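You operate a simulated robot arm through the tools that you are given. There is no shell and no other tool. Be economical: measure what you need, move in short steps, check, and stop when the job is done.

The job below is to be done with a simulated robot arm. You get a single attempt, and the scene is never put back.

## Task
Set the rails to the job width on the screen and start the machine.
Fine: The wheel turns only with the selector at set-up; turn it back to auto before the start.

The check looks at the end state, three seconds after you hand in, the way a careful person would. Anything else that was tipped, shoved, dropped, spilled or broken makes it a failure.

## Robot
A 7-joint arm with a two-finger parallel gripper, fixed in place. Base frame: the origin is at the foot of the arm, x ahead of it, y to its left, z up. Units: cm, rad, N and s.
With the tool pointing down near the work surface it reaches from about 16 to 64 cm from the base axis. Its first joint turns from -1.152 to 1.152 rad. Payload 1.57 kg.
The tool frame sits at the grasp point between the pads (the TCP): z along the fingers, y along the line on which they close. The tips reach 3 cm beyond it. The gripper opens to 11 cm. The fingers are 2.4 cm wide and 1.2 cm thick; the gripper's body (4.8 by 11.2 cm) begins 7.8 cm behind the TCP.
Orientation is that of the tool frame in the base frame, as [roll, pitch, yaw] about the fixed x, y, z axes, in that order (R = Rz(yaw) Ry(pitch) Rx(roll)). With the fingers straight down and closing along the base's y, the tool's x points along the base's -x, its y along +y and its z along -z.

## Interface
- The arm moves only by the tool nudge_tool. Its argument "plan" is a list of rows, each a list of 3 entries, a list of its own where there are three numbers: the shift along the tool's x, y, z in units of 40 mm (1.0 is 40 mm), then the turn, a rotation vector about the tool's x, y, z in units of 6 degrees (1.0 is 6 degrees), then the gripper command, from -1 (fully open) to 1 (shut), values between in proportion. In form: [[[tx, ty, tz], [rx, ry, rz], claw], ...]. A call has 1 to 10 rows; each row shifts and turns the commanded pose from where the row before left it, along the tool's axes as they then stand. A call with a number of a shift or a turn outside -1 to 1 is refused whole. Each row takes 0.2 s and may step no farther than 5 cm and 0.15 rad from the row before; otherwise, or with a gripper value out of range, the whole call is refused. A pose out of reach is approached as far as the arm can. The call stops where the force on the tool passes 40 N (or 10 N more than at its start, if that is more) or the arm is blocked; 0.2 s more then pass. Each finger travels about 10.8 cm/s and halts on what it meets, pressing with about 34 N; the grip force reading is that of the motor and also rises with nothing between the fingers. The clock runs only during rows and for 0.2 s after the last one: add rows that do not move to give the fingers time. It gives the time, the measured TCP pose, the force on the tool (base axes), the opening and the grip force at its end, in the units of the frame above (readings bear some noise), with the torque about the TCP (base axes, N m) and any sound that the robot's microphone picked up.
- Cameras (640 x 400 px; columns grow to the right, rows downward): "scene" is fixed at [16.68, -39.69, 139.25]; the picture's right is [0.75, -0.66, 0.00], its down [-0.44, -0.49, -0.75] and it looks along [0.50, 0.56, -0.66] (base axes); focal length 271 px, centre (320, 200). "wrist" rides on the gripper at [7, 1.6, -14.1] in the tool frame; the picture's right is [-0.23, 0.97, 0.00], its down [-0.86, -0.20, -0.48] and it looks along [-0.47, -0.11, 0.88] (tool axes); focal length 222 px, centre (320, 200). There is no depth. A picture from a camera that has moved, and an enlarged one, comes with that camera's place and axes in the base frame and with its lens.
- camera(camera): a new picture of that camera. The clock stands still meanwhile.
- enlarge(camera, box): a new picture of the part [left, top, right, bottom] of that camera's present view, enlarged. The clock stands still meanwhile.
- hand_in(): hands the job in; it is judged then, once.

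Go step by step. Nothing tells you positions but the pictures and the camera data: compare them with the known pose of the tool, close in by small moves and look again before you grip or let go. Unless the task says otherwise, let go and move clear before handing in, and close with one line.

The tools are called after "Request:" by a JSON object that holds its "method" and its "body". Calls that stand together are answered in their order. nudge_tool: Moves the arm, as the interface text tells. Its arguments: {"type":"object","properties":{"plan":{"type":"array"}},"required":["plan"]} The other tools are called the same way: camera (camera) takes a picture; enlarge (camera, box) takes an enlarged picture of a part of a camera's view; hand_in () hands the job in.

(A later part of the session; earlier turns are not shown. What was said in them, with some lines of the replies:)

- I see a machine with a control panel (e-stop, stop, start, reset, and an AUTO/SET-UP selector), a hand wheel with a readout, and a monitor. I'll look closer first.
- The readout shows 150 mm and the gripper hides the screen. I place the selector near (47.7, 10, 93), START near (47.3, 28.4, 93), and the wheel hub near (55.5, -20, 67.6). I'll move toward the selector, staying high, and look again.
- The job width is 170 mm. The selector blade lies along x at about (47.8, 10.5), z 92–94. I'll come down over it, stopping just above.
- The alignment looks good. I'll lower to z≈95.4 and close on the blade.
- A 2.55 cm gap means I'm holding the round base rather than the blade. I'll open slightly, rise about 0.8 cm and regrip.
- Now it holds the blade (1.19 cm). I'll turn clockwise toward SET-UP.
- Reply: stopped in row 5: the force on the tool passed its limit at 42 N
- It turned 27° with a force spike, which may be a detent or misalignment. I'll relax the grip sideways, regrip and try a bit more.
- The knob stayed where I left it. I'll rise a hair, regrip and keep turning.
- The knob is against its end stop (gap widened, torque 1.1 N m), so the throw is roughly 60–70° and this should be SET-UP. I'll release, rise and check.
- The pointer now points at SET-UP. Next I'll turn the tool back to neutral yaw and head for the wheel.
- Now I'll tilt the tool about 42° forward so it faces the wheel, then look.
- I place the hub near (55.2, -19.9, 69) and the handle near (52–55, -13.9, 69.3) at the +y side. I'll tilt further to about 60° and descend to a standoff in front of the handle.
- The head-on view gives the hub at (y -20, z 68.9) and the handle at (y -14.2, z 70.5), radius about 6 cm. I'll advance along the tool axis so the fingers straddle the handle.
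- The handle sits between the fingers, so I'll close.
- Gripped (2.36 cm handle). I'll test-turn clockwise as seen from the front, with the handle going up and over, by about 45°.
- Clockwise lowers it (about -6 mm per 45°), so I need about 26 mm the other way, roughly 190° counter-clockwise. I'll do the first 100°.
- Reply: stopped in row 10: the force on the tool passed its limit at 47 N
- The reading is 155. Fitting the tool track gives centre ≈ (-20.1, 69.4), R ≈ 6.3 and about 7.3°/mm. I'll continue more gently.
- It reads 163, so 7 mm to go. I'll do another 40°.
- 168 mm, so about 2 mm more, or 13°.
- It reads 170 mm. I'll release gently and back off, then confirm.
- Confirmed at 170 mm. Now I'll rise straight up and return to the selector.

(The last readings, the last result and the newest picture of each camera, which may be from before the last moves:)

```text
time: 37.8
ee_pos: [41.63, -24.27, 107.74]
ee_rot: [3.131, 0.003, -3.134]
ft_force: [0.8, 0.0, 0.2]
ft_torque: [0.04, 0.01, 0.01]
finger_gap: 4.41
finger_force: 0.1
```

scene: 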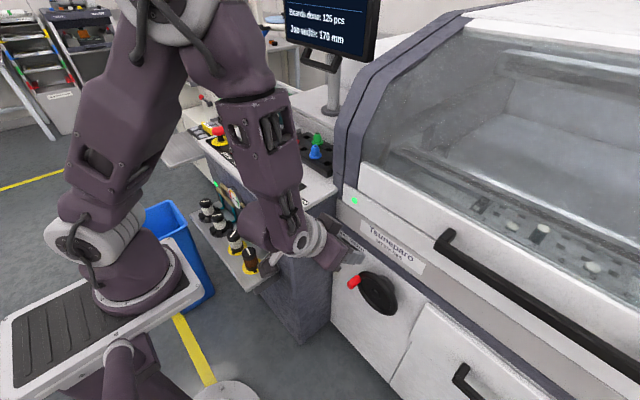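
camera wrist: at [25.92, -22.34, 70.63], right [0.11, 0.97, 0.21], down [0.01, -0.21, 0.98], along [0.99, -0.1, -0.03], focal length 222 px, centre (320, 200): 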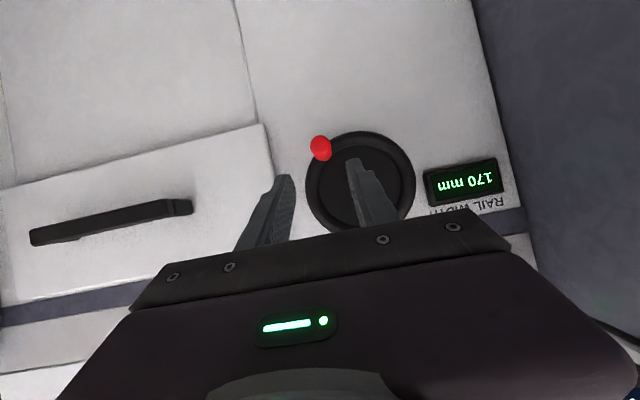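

Request:
{"method": "nudge_tool", "body": {"plan": [[[0, 1, 0], [0, 0, 0], 0.2], [[0, 1, 0], [0, 0, 0], 0.2], [[-0.2, 1, 0], [0, 0, 0], 0.2], [[-0.2, 1, 0], [0, 0, 0], 0.2], [[-0.2, 1, 0], [0, 0, 0], 0.2], [[-0.2, 1, 0], [0, 0, 0], 0.2], [[-0.25, 1, 0], [0, 0, 0], 0.2], [[-0.25, 1, 0], [0, 0, 0], 0.2], [[-0.2, 0.7, 0], [0, 0, 0], 0.2], [[0, 0, 0], [0, 0, 0], 0.2]]}}

Request:
{"method": "nudge_tool", "body": {"plan": [[[0, 0, 0], [0, 0, 1], 0.2], [[0, 0, 0], [0, 0, 1], 0.2], [[0, 0, 0], [0, 0, 1], 0.2], [[0, 0, 0], [0, 0, 1], 0.2], [[0, 0, 0], [0, 0, 1], 0.2], [[0, 0, 0], [0, 0, 1], 0.2], [[0, 0, 0], [0, 0, 1], 0.2], [[0, 0, 0], [0, 0, 1], 0.2], [[0, 0, 0], [0, 0, 1], 0.2], [[0, 0, 0], [0, 0, 1], 0.2]]}}

Request:
{"method": "enlarge", "body": {"camera": "wrist", "box": [240, 80, 400, 180]}}

Request:
{"method": "enlarge", "body": {"camera": "scene", "box": [230, 130, 350, 205]}}

```text
time: 40.0
ee_pos: [47.28, 10.77, 107.99]
ee_rot: [3.131, 0.002, -3.135]
ft_force: [0.3, -0.3, 0.1]
ft_torque: [0.02, -0.02, -0.01]
finger_gap: 4.44
finger_force: 0.1
```

```text
time: 42.2
ee_pos: [47.41, 10.52, 108.16]
ee_rot: [3.135, -0.008, 2.099]
ft_force: [0.3, -0.8, 0.0]
ft_torque: [0.0, 0.02, -0.01]
finger_gap: 4.39
finger_force: 0.0
```

```text
4.00 times, centred on (320, 130) of wrist
camera zoom: at [45.11, 17.33, 122.24], right [0.96, 0.3, 0.01], down [0.26, -0.84, 0.47], along [0.14, -0.45, -0.88], focal length 888 px, centre (320, 480)
```

zoom: 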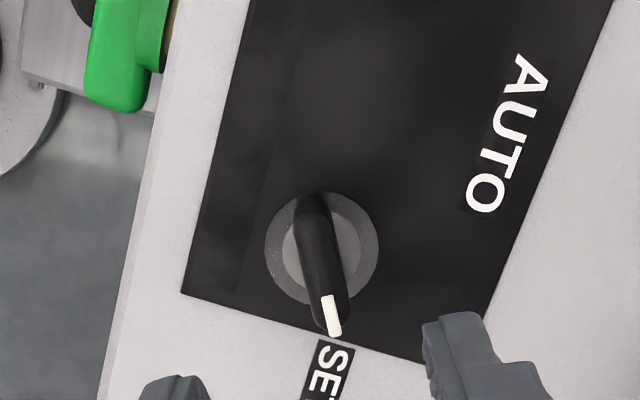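

```text
5.33 times, centred on (290, 168) of scene
camera zoom: at [16.68, -39.69, 139.25], right [0.75, -0.66, 0.0], down [-0.44, -0.49, -0.75], along [0.5, 0.56, -0.66], focal length 1443 px, centre (480, 373)
```

zoom: 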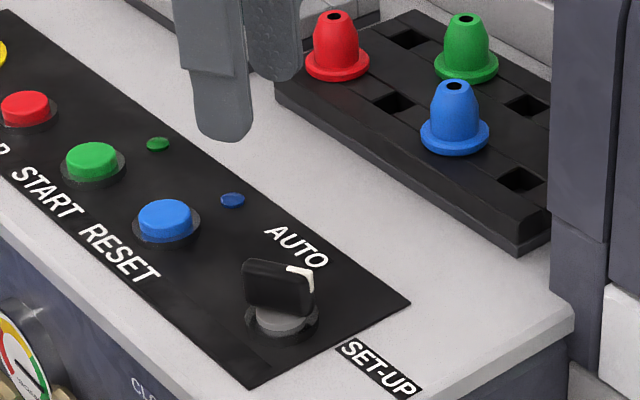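

The blade is about 62° off AUTO, aligned with the gripper. I'll descend and grip.

Request:
{"method": "nudge_tool", "body": {"plan": [[[0, 0, 0.9], [0, 0, 0.3], 0.2], [[0, 0, 0.9], [0, 0, 0], 0.2], [[0, 0, 0.8], [0, 0, 0], 0.2], [[0, 0, 0.36], [0, 0, 0], 0.2], [[0, 0, 0], [0, 0, 0], 0.6], [[0, 0, 0], [0, 0, 0], 0.9], [[0, 0, 0], [0, 0, 0], 0.9]]}}

```text
time: 43.8
ee_pos: [47.39, 10.75, 96.22]
ee_rot: [3.134, -0.008, 2.073]
ft_force: [6.6, 0.3, 2.4]
ft_torque: [-0.12, 0.71, 0.58]
finger_gap: 1.23
finger_force: 29.6
```

Request:
{"method": "nudge_tool", "body": {"plan": [[[0, 0, 0], [0, 0, -0.5], 0.9], [[0, 0, 0], [0, 0, -0.5], 0.9], [[0, 0, 0], [0, 0, -0.5], 0.9], [[0, 0, 0], [0, 0, -0.5], 0.9], [[0, 0, 0], [0, 0, -0.5], 0.9], [[0, 0, 0], [0, 0, -0.5], 0.9], [[0, 0, 0], [0, 0, -0.5], 0.9], [[0, 0, 0], [0, 0, -0.5], 0.9], [[0, 0, 0], [0, 0, -0.5], 0.9], [[0, 0, 0], [0, 0, -0.5], 0.9]]}}

Request:
{"method": "nudge_tool", "body": {"plan": [[[0, 0, 0], [0, 0, -0.5], 0.9], [[0, 0, 0], [0, 0, -0.5], 0.9], [[0, 0, 0], [0, 0, -0.5], 0.9], [[0, 0, 0], [0, 0, -0.5], 0.9], [[0, 0, 0], [0, 0, -0.5], 0.9], [[0, 0, 0], [0, 0, -0.5], 0.9], [[0, 0, 0], [0, 0, -0.5], 0.9], [[0, 0, 0], [0, 0, -0.5], 0.9], [[0, 0, 0], [0, 0, -0.5], 0.9], [[0, 0, 0], [0, 0, -0.5], 0.9]]}}

```text
time: 46.0
ee_pos: [47.22, 10.66, 96.25]
ee_rot: [3.131, -0.004, 2.593]
ft_force: [3.5, -9.3, 11.6]
ft_torque: [-0.71, 0.58, -0.01]
finger_gap: 1.23
finger_force: 28.9
```

```text
time: 48.2
ee_pos: [47.17, 10.46, 96.21]
ee_rot: [3.134, 0.0, 3.114]
ft_force: [-2.3, -33.4, -13.9]
ft_torque: [-1.27, 0.65, -0.05]
finger_gap: 1.2
finger_force: 29.2
```

Request:
{"method": "nudge_tool", "body": {"plan": [[[0, -0.04, 0], [0, 0, -0.3], 0.9], [[0, 0, 0], [0, 0, -0.4], 0.9], [[0, 0, 0], [0, 0, 0], 0.9]]}}

Request:
{"method": "enlarge", "body": {"camera": "scene", "box": [250, 155, 330, 205]}}

```text
time: 49.0
ee_pos: [47.28, 10.58, 96.33]
ee_rot: [3.13, 0.001, -3.093]
ft_force: [-9.1, -26.8, -7.9]
ft_torque: [-1.23, 0.17, -0.81]
finger_gap: 1.3
finger_force: 29.4
```

```text
8.00 times, centred on (290, 180) of scene
camera zoom: at [16.66, -39.76, 139.23], right [0.75, -0.66, 0.0], down [-0.44, -0.49, -0.75], along [0.5, 0.56, -0.66], focal length 2165 px, centre (560, 360)
```

zoom: 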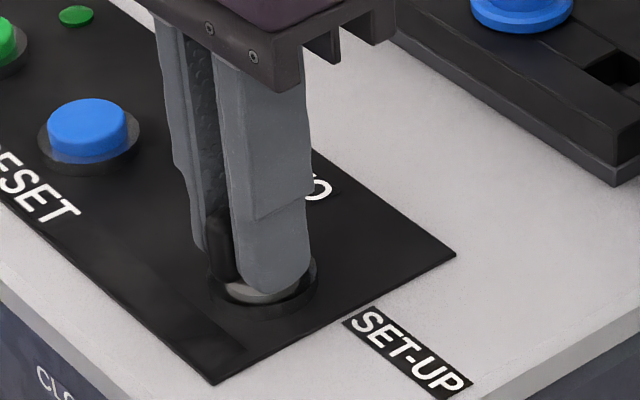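

The end stop is reached again (yaw torque, gap opening), so I'll release and rise, then check.

Request:
{"method": "nudge_tool", "body": {"plan": [[[0, 0, 0], [0, 0, 0.4], 0.6], [[0, 0, 0], [0, 0, 0], 0.2], [[0, 0, -0.4], [0, 0, 0], 0.2], [[0, 0, -1], [0, 0, 0], 0.2], [[0, 0, -1], [0, 0, 0], 0.2], [[0, 0, 0], [0, 0, 0], 0.2]]}}

Request:
{"method": "enlarge", "body": {"camera": "scene", "box": [250, 155, 330, 205]}}

Request:
{"method": "camera", "body": {"camera": "scene"}}

Request:
{"method": "enlarge", "body": {"camera": "scene", "box": [270, 0, 390, 75]}}

Request:
{"method": "enlarge", "body": {"camera": "scene", "box": [320, 200, 480, 300]}}

```text
time: 50.4
ee_pos: [47.3, 10.52, 106.01]
ee_rot: [3.13, 0.004, -3.136]
ft_force: [-0.2, 0.6, 0.4]
ft_torque: [-0.01, -0.05, 0.01]
finger_gap: 4.36
finger_force: 0.1
```

```text
8.00 times, centred on (290, 180) of scene
camera zoom: at [16.67, -39.69, 139.25], right [0.75, -0.66, 0.0], down [-0.44, -0.49, -0.75], along [0.5, 0.56, -0.66], focal length 2165 px, centre (560, 360)
```

zoom: 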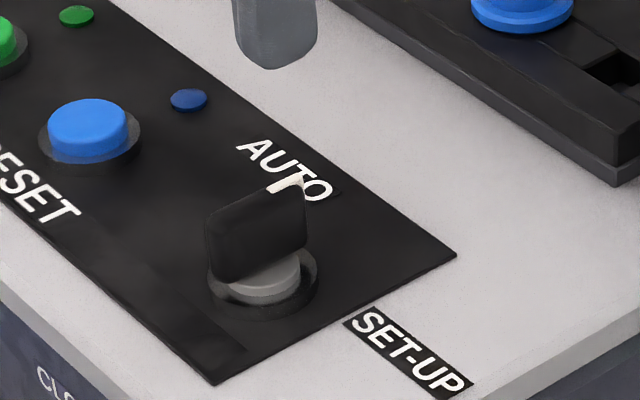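

```text
taken
```

scene: 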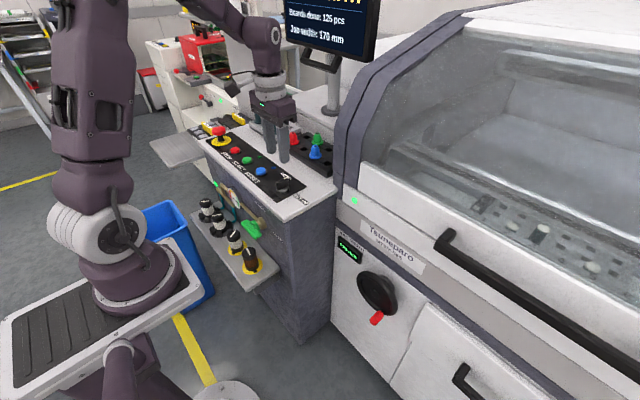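

```text
5.33 times, centred on (330, 38) of scene
camera zoom: at [16.67, -39.69, 139.25], right [0.75, -0.66, 0.0], down [-0.44, -0.49, -0.75], along [0.5, 0.56, -0.66], focal length 1443 px, centre (267, 1067)
```

zoom: 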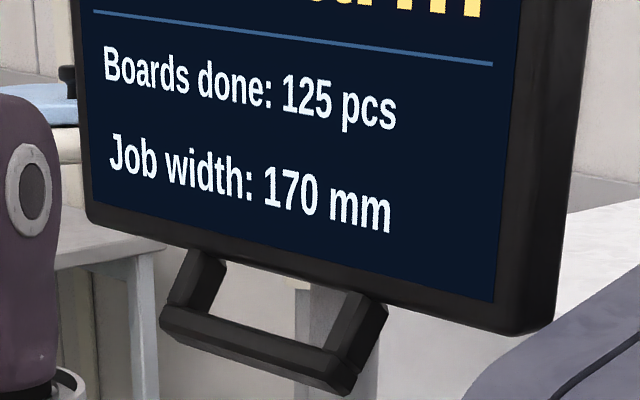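

```text
4.00 times, centred on (400, 250) of scene
camera zoom: at [16.67, -39.69, 139.25], right [0.75, -0.66, 0.0], down [-0.44, -0.49, -0.75], along [0.5, 0.56, -0.66], focal length 1083 px, centre (0, 0)
```

zoom: 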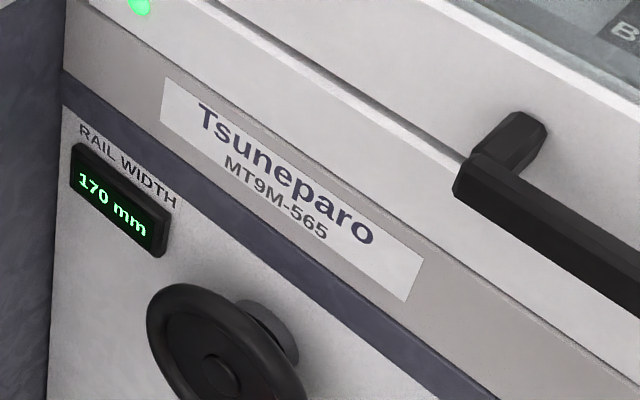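

The selector is back at AUTO and the width still reads 170. Yellow text has appeared on the screen, cut off by the frame; I'll try to read it before pressing START.

Request:
{"method": "enlarge", "body": {"camera": "scene", "box": [280, 0, 376, 16]}}

Request:
{"method": "camera", "body": {"camera": "wrist"}}

```text
6.67 times, centred on (328, 8) of scene
camera zoom: at [16.67, -39.69, 139.25], right [0.75, -0.66, 0.0], down [-0.44, -0.49, -0.75], along [0.5, 0.56, -0.66], focal length 1804 px, centre (267, 1480)
```

zoom: 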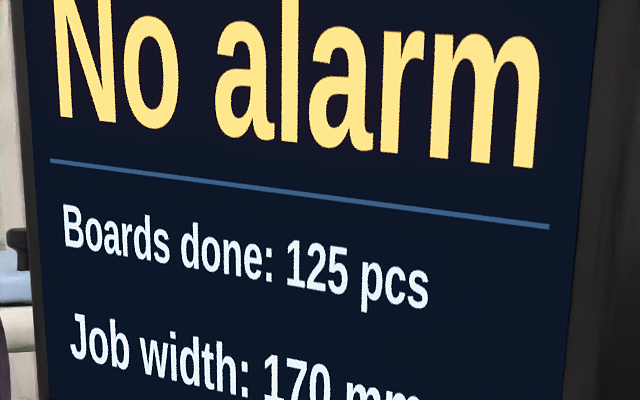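

```text
taken
camera wrist: at [40.2, 12.06, 119.94], right [0.22, 0.98, 0.01], down [0.86, -0.2, 0.48], along [0.47, -0.1, -0.88], focal length 222 px, centre (320, 200)
```

wrist: 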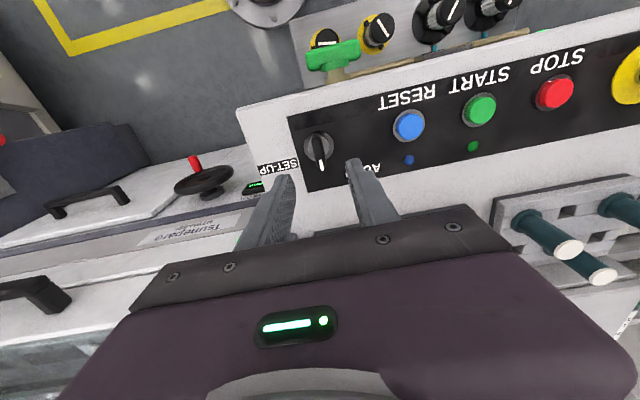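

The screen says "No alarm". I'll close the fingers and move above START.

Request:
{"method": "nudge_tool", "body": {"plan": [[[0, 1, 0], [0, 0, 0], 1], [[0, 1, 0], [0, 0, 0], 1], [[0, 1, 0], [0, 0, 0], 1], [[0, 1, 0], [0, 0, 0], 1], [[0, 0.55, 0.5], [0, 0, 0], 1], [[0, 0, 0.9], [0, 0, 0], 1], [[0, 0, 0], [0, 0, 0], 1]]}}

Request:
{"method": "enlarge", "body": {"camera": "scene", "box": [190, 110, 310, 185]}}

Request:
{"method": "camera", "body": {"camera": "wrist"}}

```text
time: 52.0
ee_pos: [47.05, 28.51, 100.41]
ee_rot: [3.131, 0.003, -3.134]
ft_force: [0.4, 0.6, 0.0]
ft_torque: [-0.01, 0.01, 0.03]
finger_gap: 0.01
finger_force: 21.2
```

```text
5.33 times, centred on (250, 148) of scene
camera zoom: at [16.68, -39.69, 139.25], right [0.75, -0.66, 0.0], down [-0.44, -0.49, -0.75], along [0.5, 0.56, -0.66], focal length 1443 px, centre (693, 480)
```

zoom: 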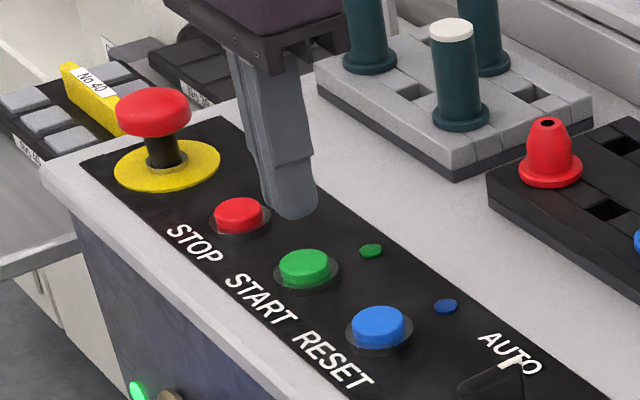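

```text
taken
camera wrist: at [39.97, 30.05, 114.38], right [0.22, 0.98, 0.01], down [0.86, -0.2, 0.48], along [0.47, -0.1, -0.88], focal length 222 px, centre (320, 200)
```

wrist: 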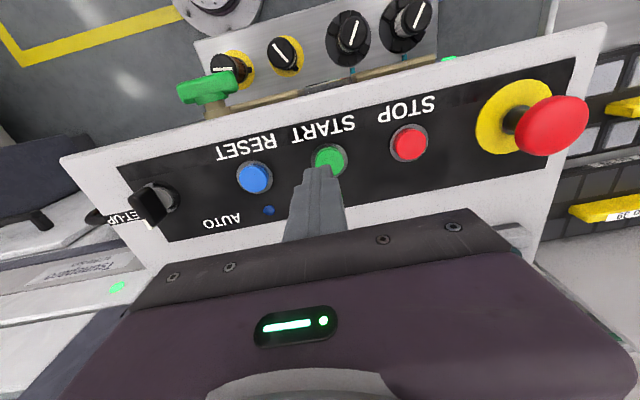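

START is about 0.8 cm further in +y. I'll shift and lower to just above it.

Request:
{"method": "nudge_tool", "body": {"plan": [[[-0.05, 0.2, 0.4], [0, 0, 0], 1], [[0, 0, 0.45], [0, 0, 0], 1], [[0, 0, 0], [0, 0, 0], 1]]}}

Request:
{"method": "enlarge", "body": {"camera": "scene", "box": [200, 120, 296, 180]}}

Request:
{"method": "enlarge", "body": {"camera": "wrist", "box": [260, 120, 420, 220]}}

```text
time: 52.8
ee_pos: [47.13, 29.65, 96.84]
ee_rot: [3.131, 0.003, -3.134]
ft_force: [0.3, -0.2, 0.1]
ft_torque: [0.01, 0.02, 0.03]
finger_gap: 0.0
finger_force: 21.3
```

```text
6.67 times, centred on (248, 150) of scene
camera zoom: at [16.68, -39.69, 139.25], right [0.75, -0.66, 0.0], down [-0.44, -0.49, -0.75], along [0.5, 0.56, -0.66], focal length 1804 px, centre (800, 533)
```

zoom: 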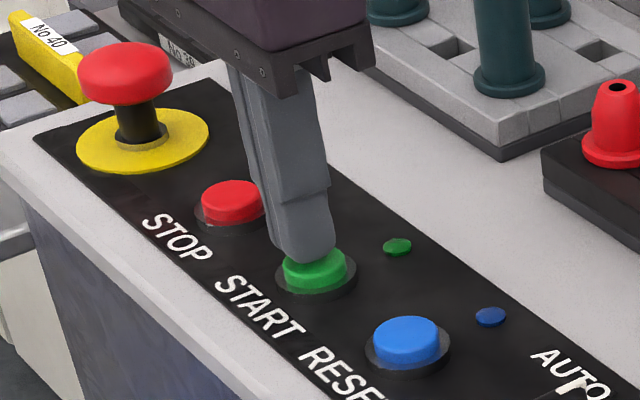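

```text
4.00 times, centred on (340, 170) of wrist
camera zoom: at [40.17, 31.09, 110.93], right [0.22, 0.98, 0.01], down [0.86, -0.2, 0.48], along [0.47, -0.1, -0.88], focal length 888 px, centre (240, 320)
```

zoom: 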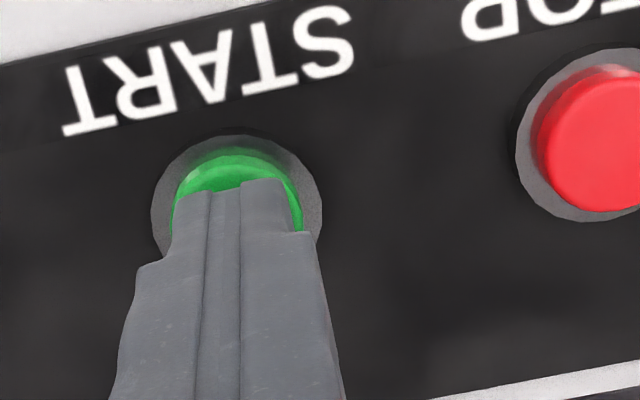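

Nicely above START, so I'll press gently in small steps.

Request:
{"method": "nudge_tool", "body": {"plan": [[[-0.05, -0.06, 0.15], [0, 0, 0], 1], [[0, 0, 0.1], [0, 0, 0], 1], [[0, 0, 0.08], [0, 0, 0], 1], [[0, 0, 0.05], [0, 0, 0], 1]]}}

Request:
{"method": "enlarge", "body": {"camera": "scene", "box": [200, 120, 296, 180]}}

```text
time: 53.8
ee_pos: [47.65, 29.26, 95.97]
ee_rot: [3.128, 0.007, -3.135]
ft_force: [-7.1, -4.0, 19.1]
ft_torque: [-0.11, 0.24, 0.03]
finger_gap: 0.0
finger_force: 21.2
heard: click
stopped in row 4: the force on the tool passed its limit at 44 N (the readings are from after the stop); the commanded pose is now the measured one
```

```text
6.67 times, centred on (248, 150) of scene
camera zoom: at [16.63, -39.72, 139.25], right [0.75, -0.66, 0.0], down [-0.44, -0.49, -0.75], along [0.5, 0.56, -0.66], focal length 1804 px, centre (800, 533)
```

zoom: 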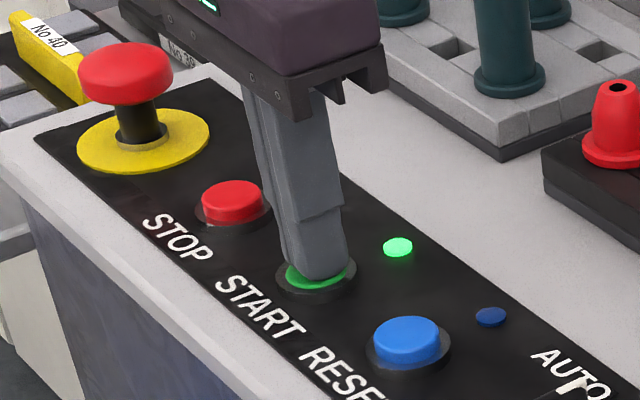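

It clicked and the green START lamp is lit. I'll lift clear and verify.

Request:
{"method": "nudge_tool", "body": {"plan": [[[0, 0, -0.5], [0, 0, 0], 1], [[0, 0, -1], [0, 0, 0], 1], [[0, 0, -1], [0, 0, 0], 1], [[0.5, 0, -1], [0, 0, 0], 1], [[0, 0, 0], [0, 0, 0], 1], [[0, 0, 0], [0, 0, 0], 1]]}}

Request:
{"method": "camera", "body": {"camera": "scene"}}

Request:
{"method": "enlarge", "body": {"camera": "scene", "box": [190, 110, 350, 210]}}

Request:
{"method": "enlarge", "body": {"camera": "scene", "box": [280, 0, 376, 60]}}

Request:
{"method": "enlarge", "body": {"camera": "scene", "box": [320, 190, 480, 290]}}

```text
time: 55.2
ee_pos: [45.44, 29.14, 109.75]
ee_rot: [3.131, 0.005, -3.136]
ft_force: [0.7, 0.3, 0.3]
ft_torque: [-0.04, 0.0, 0.01]
finger_gap: 0.0
finger_force: 21.0
```

```text
taken
```

scene: 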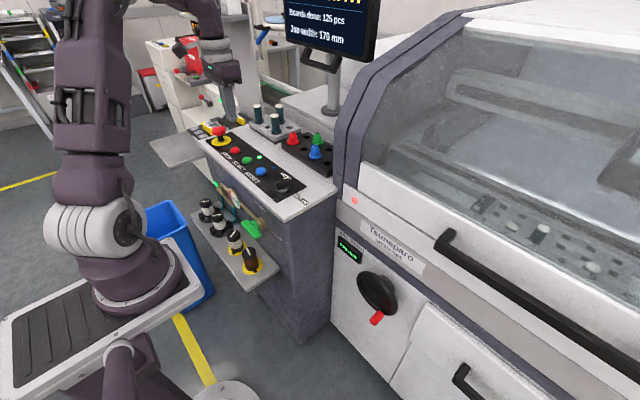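

```text
4.00 times, centred on (270, 160) of scene
camera zoom: at [16.68, -39.69, 139.25], right [0.75, -0.66, 0.0], down [-0.44, -0.49, -0.75], along [0.5, 0.56, -0.66], focal length 1083 px, centre (520, 360)
```

zoom: 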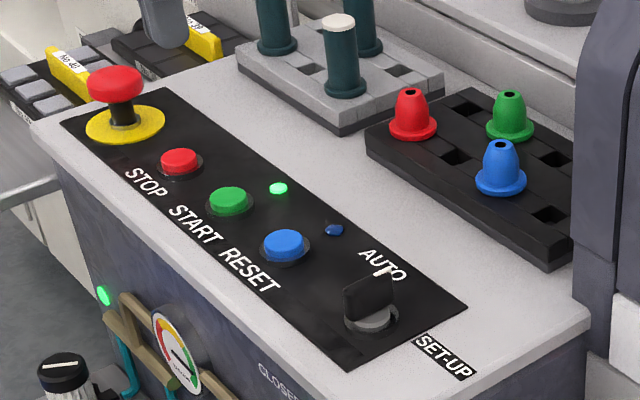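

```text
6.67 times, centred on (328, 30) of scene
camera zoom: at [16.68, -39.69, 139.25], right [0.75, -0.66, 0.0], down [-0.44, -0.49, -0.75], along [0.5, 0.56, -0.66], focal length 1804 px, centre (267, 1333)
```

zoom: 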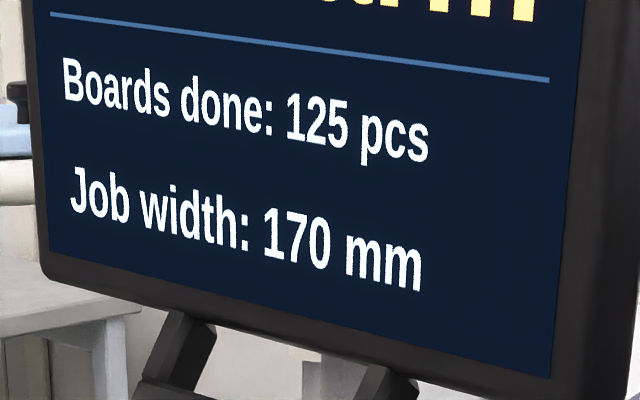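

```text
4.00 times, centred on (400, 240) of scene
camera zoom: at [16.68, -39.69, 139.25], right [0.75, -0.66, 0.0], down [-0.44, -0.49, -0.75], along [0.5, 0.56, -0.66], focal length 1083 px, centre (0, 40)
```

zoom: 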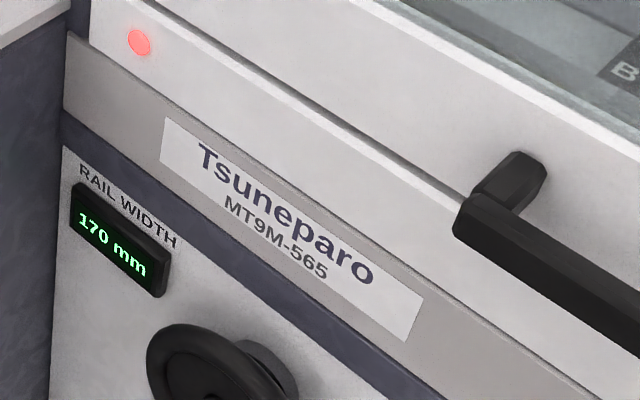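

The machine is running: the START lamp is lit, the hood lock lamp is red and the gantry has moved inside. The rails read 170 mm, the selector is at AUTO and the arm is clear, so I'm handing in.

Request:
{"method": "hand_in", "body": {}}

```text
The job is handed in.
```

The rails are set to the 170 mm shown on the screen, the selector is back at AUTO, the machine was started with START and is running, and the job is handed in.
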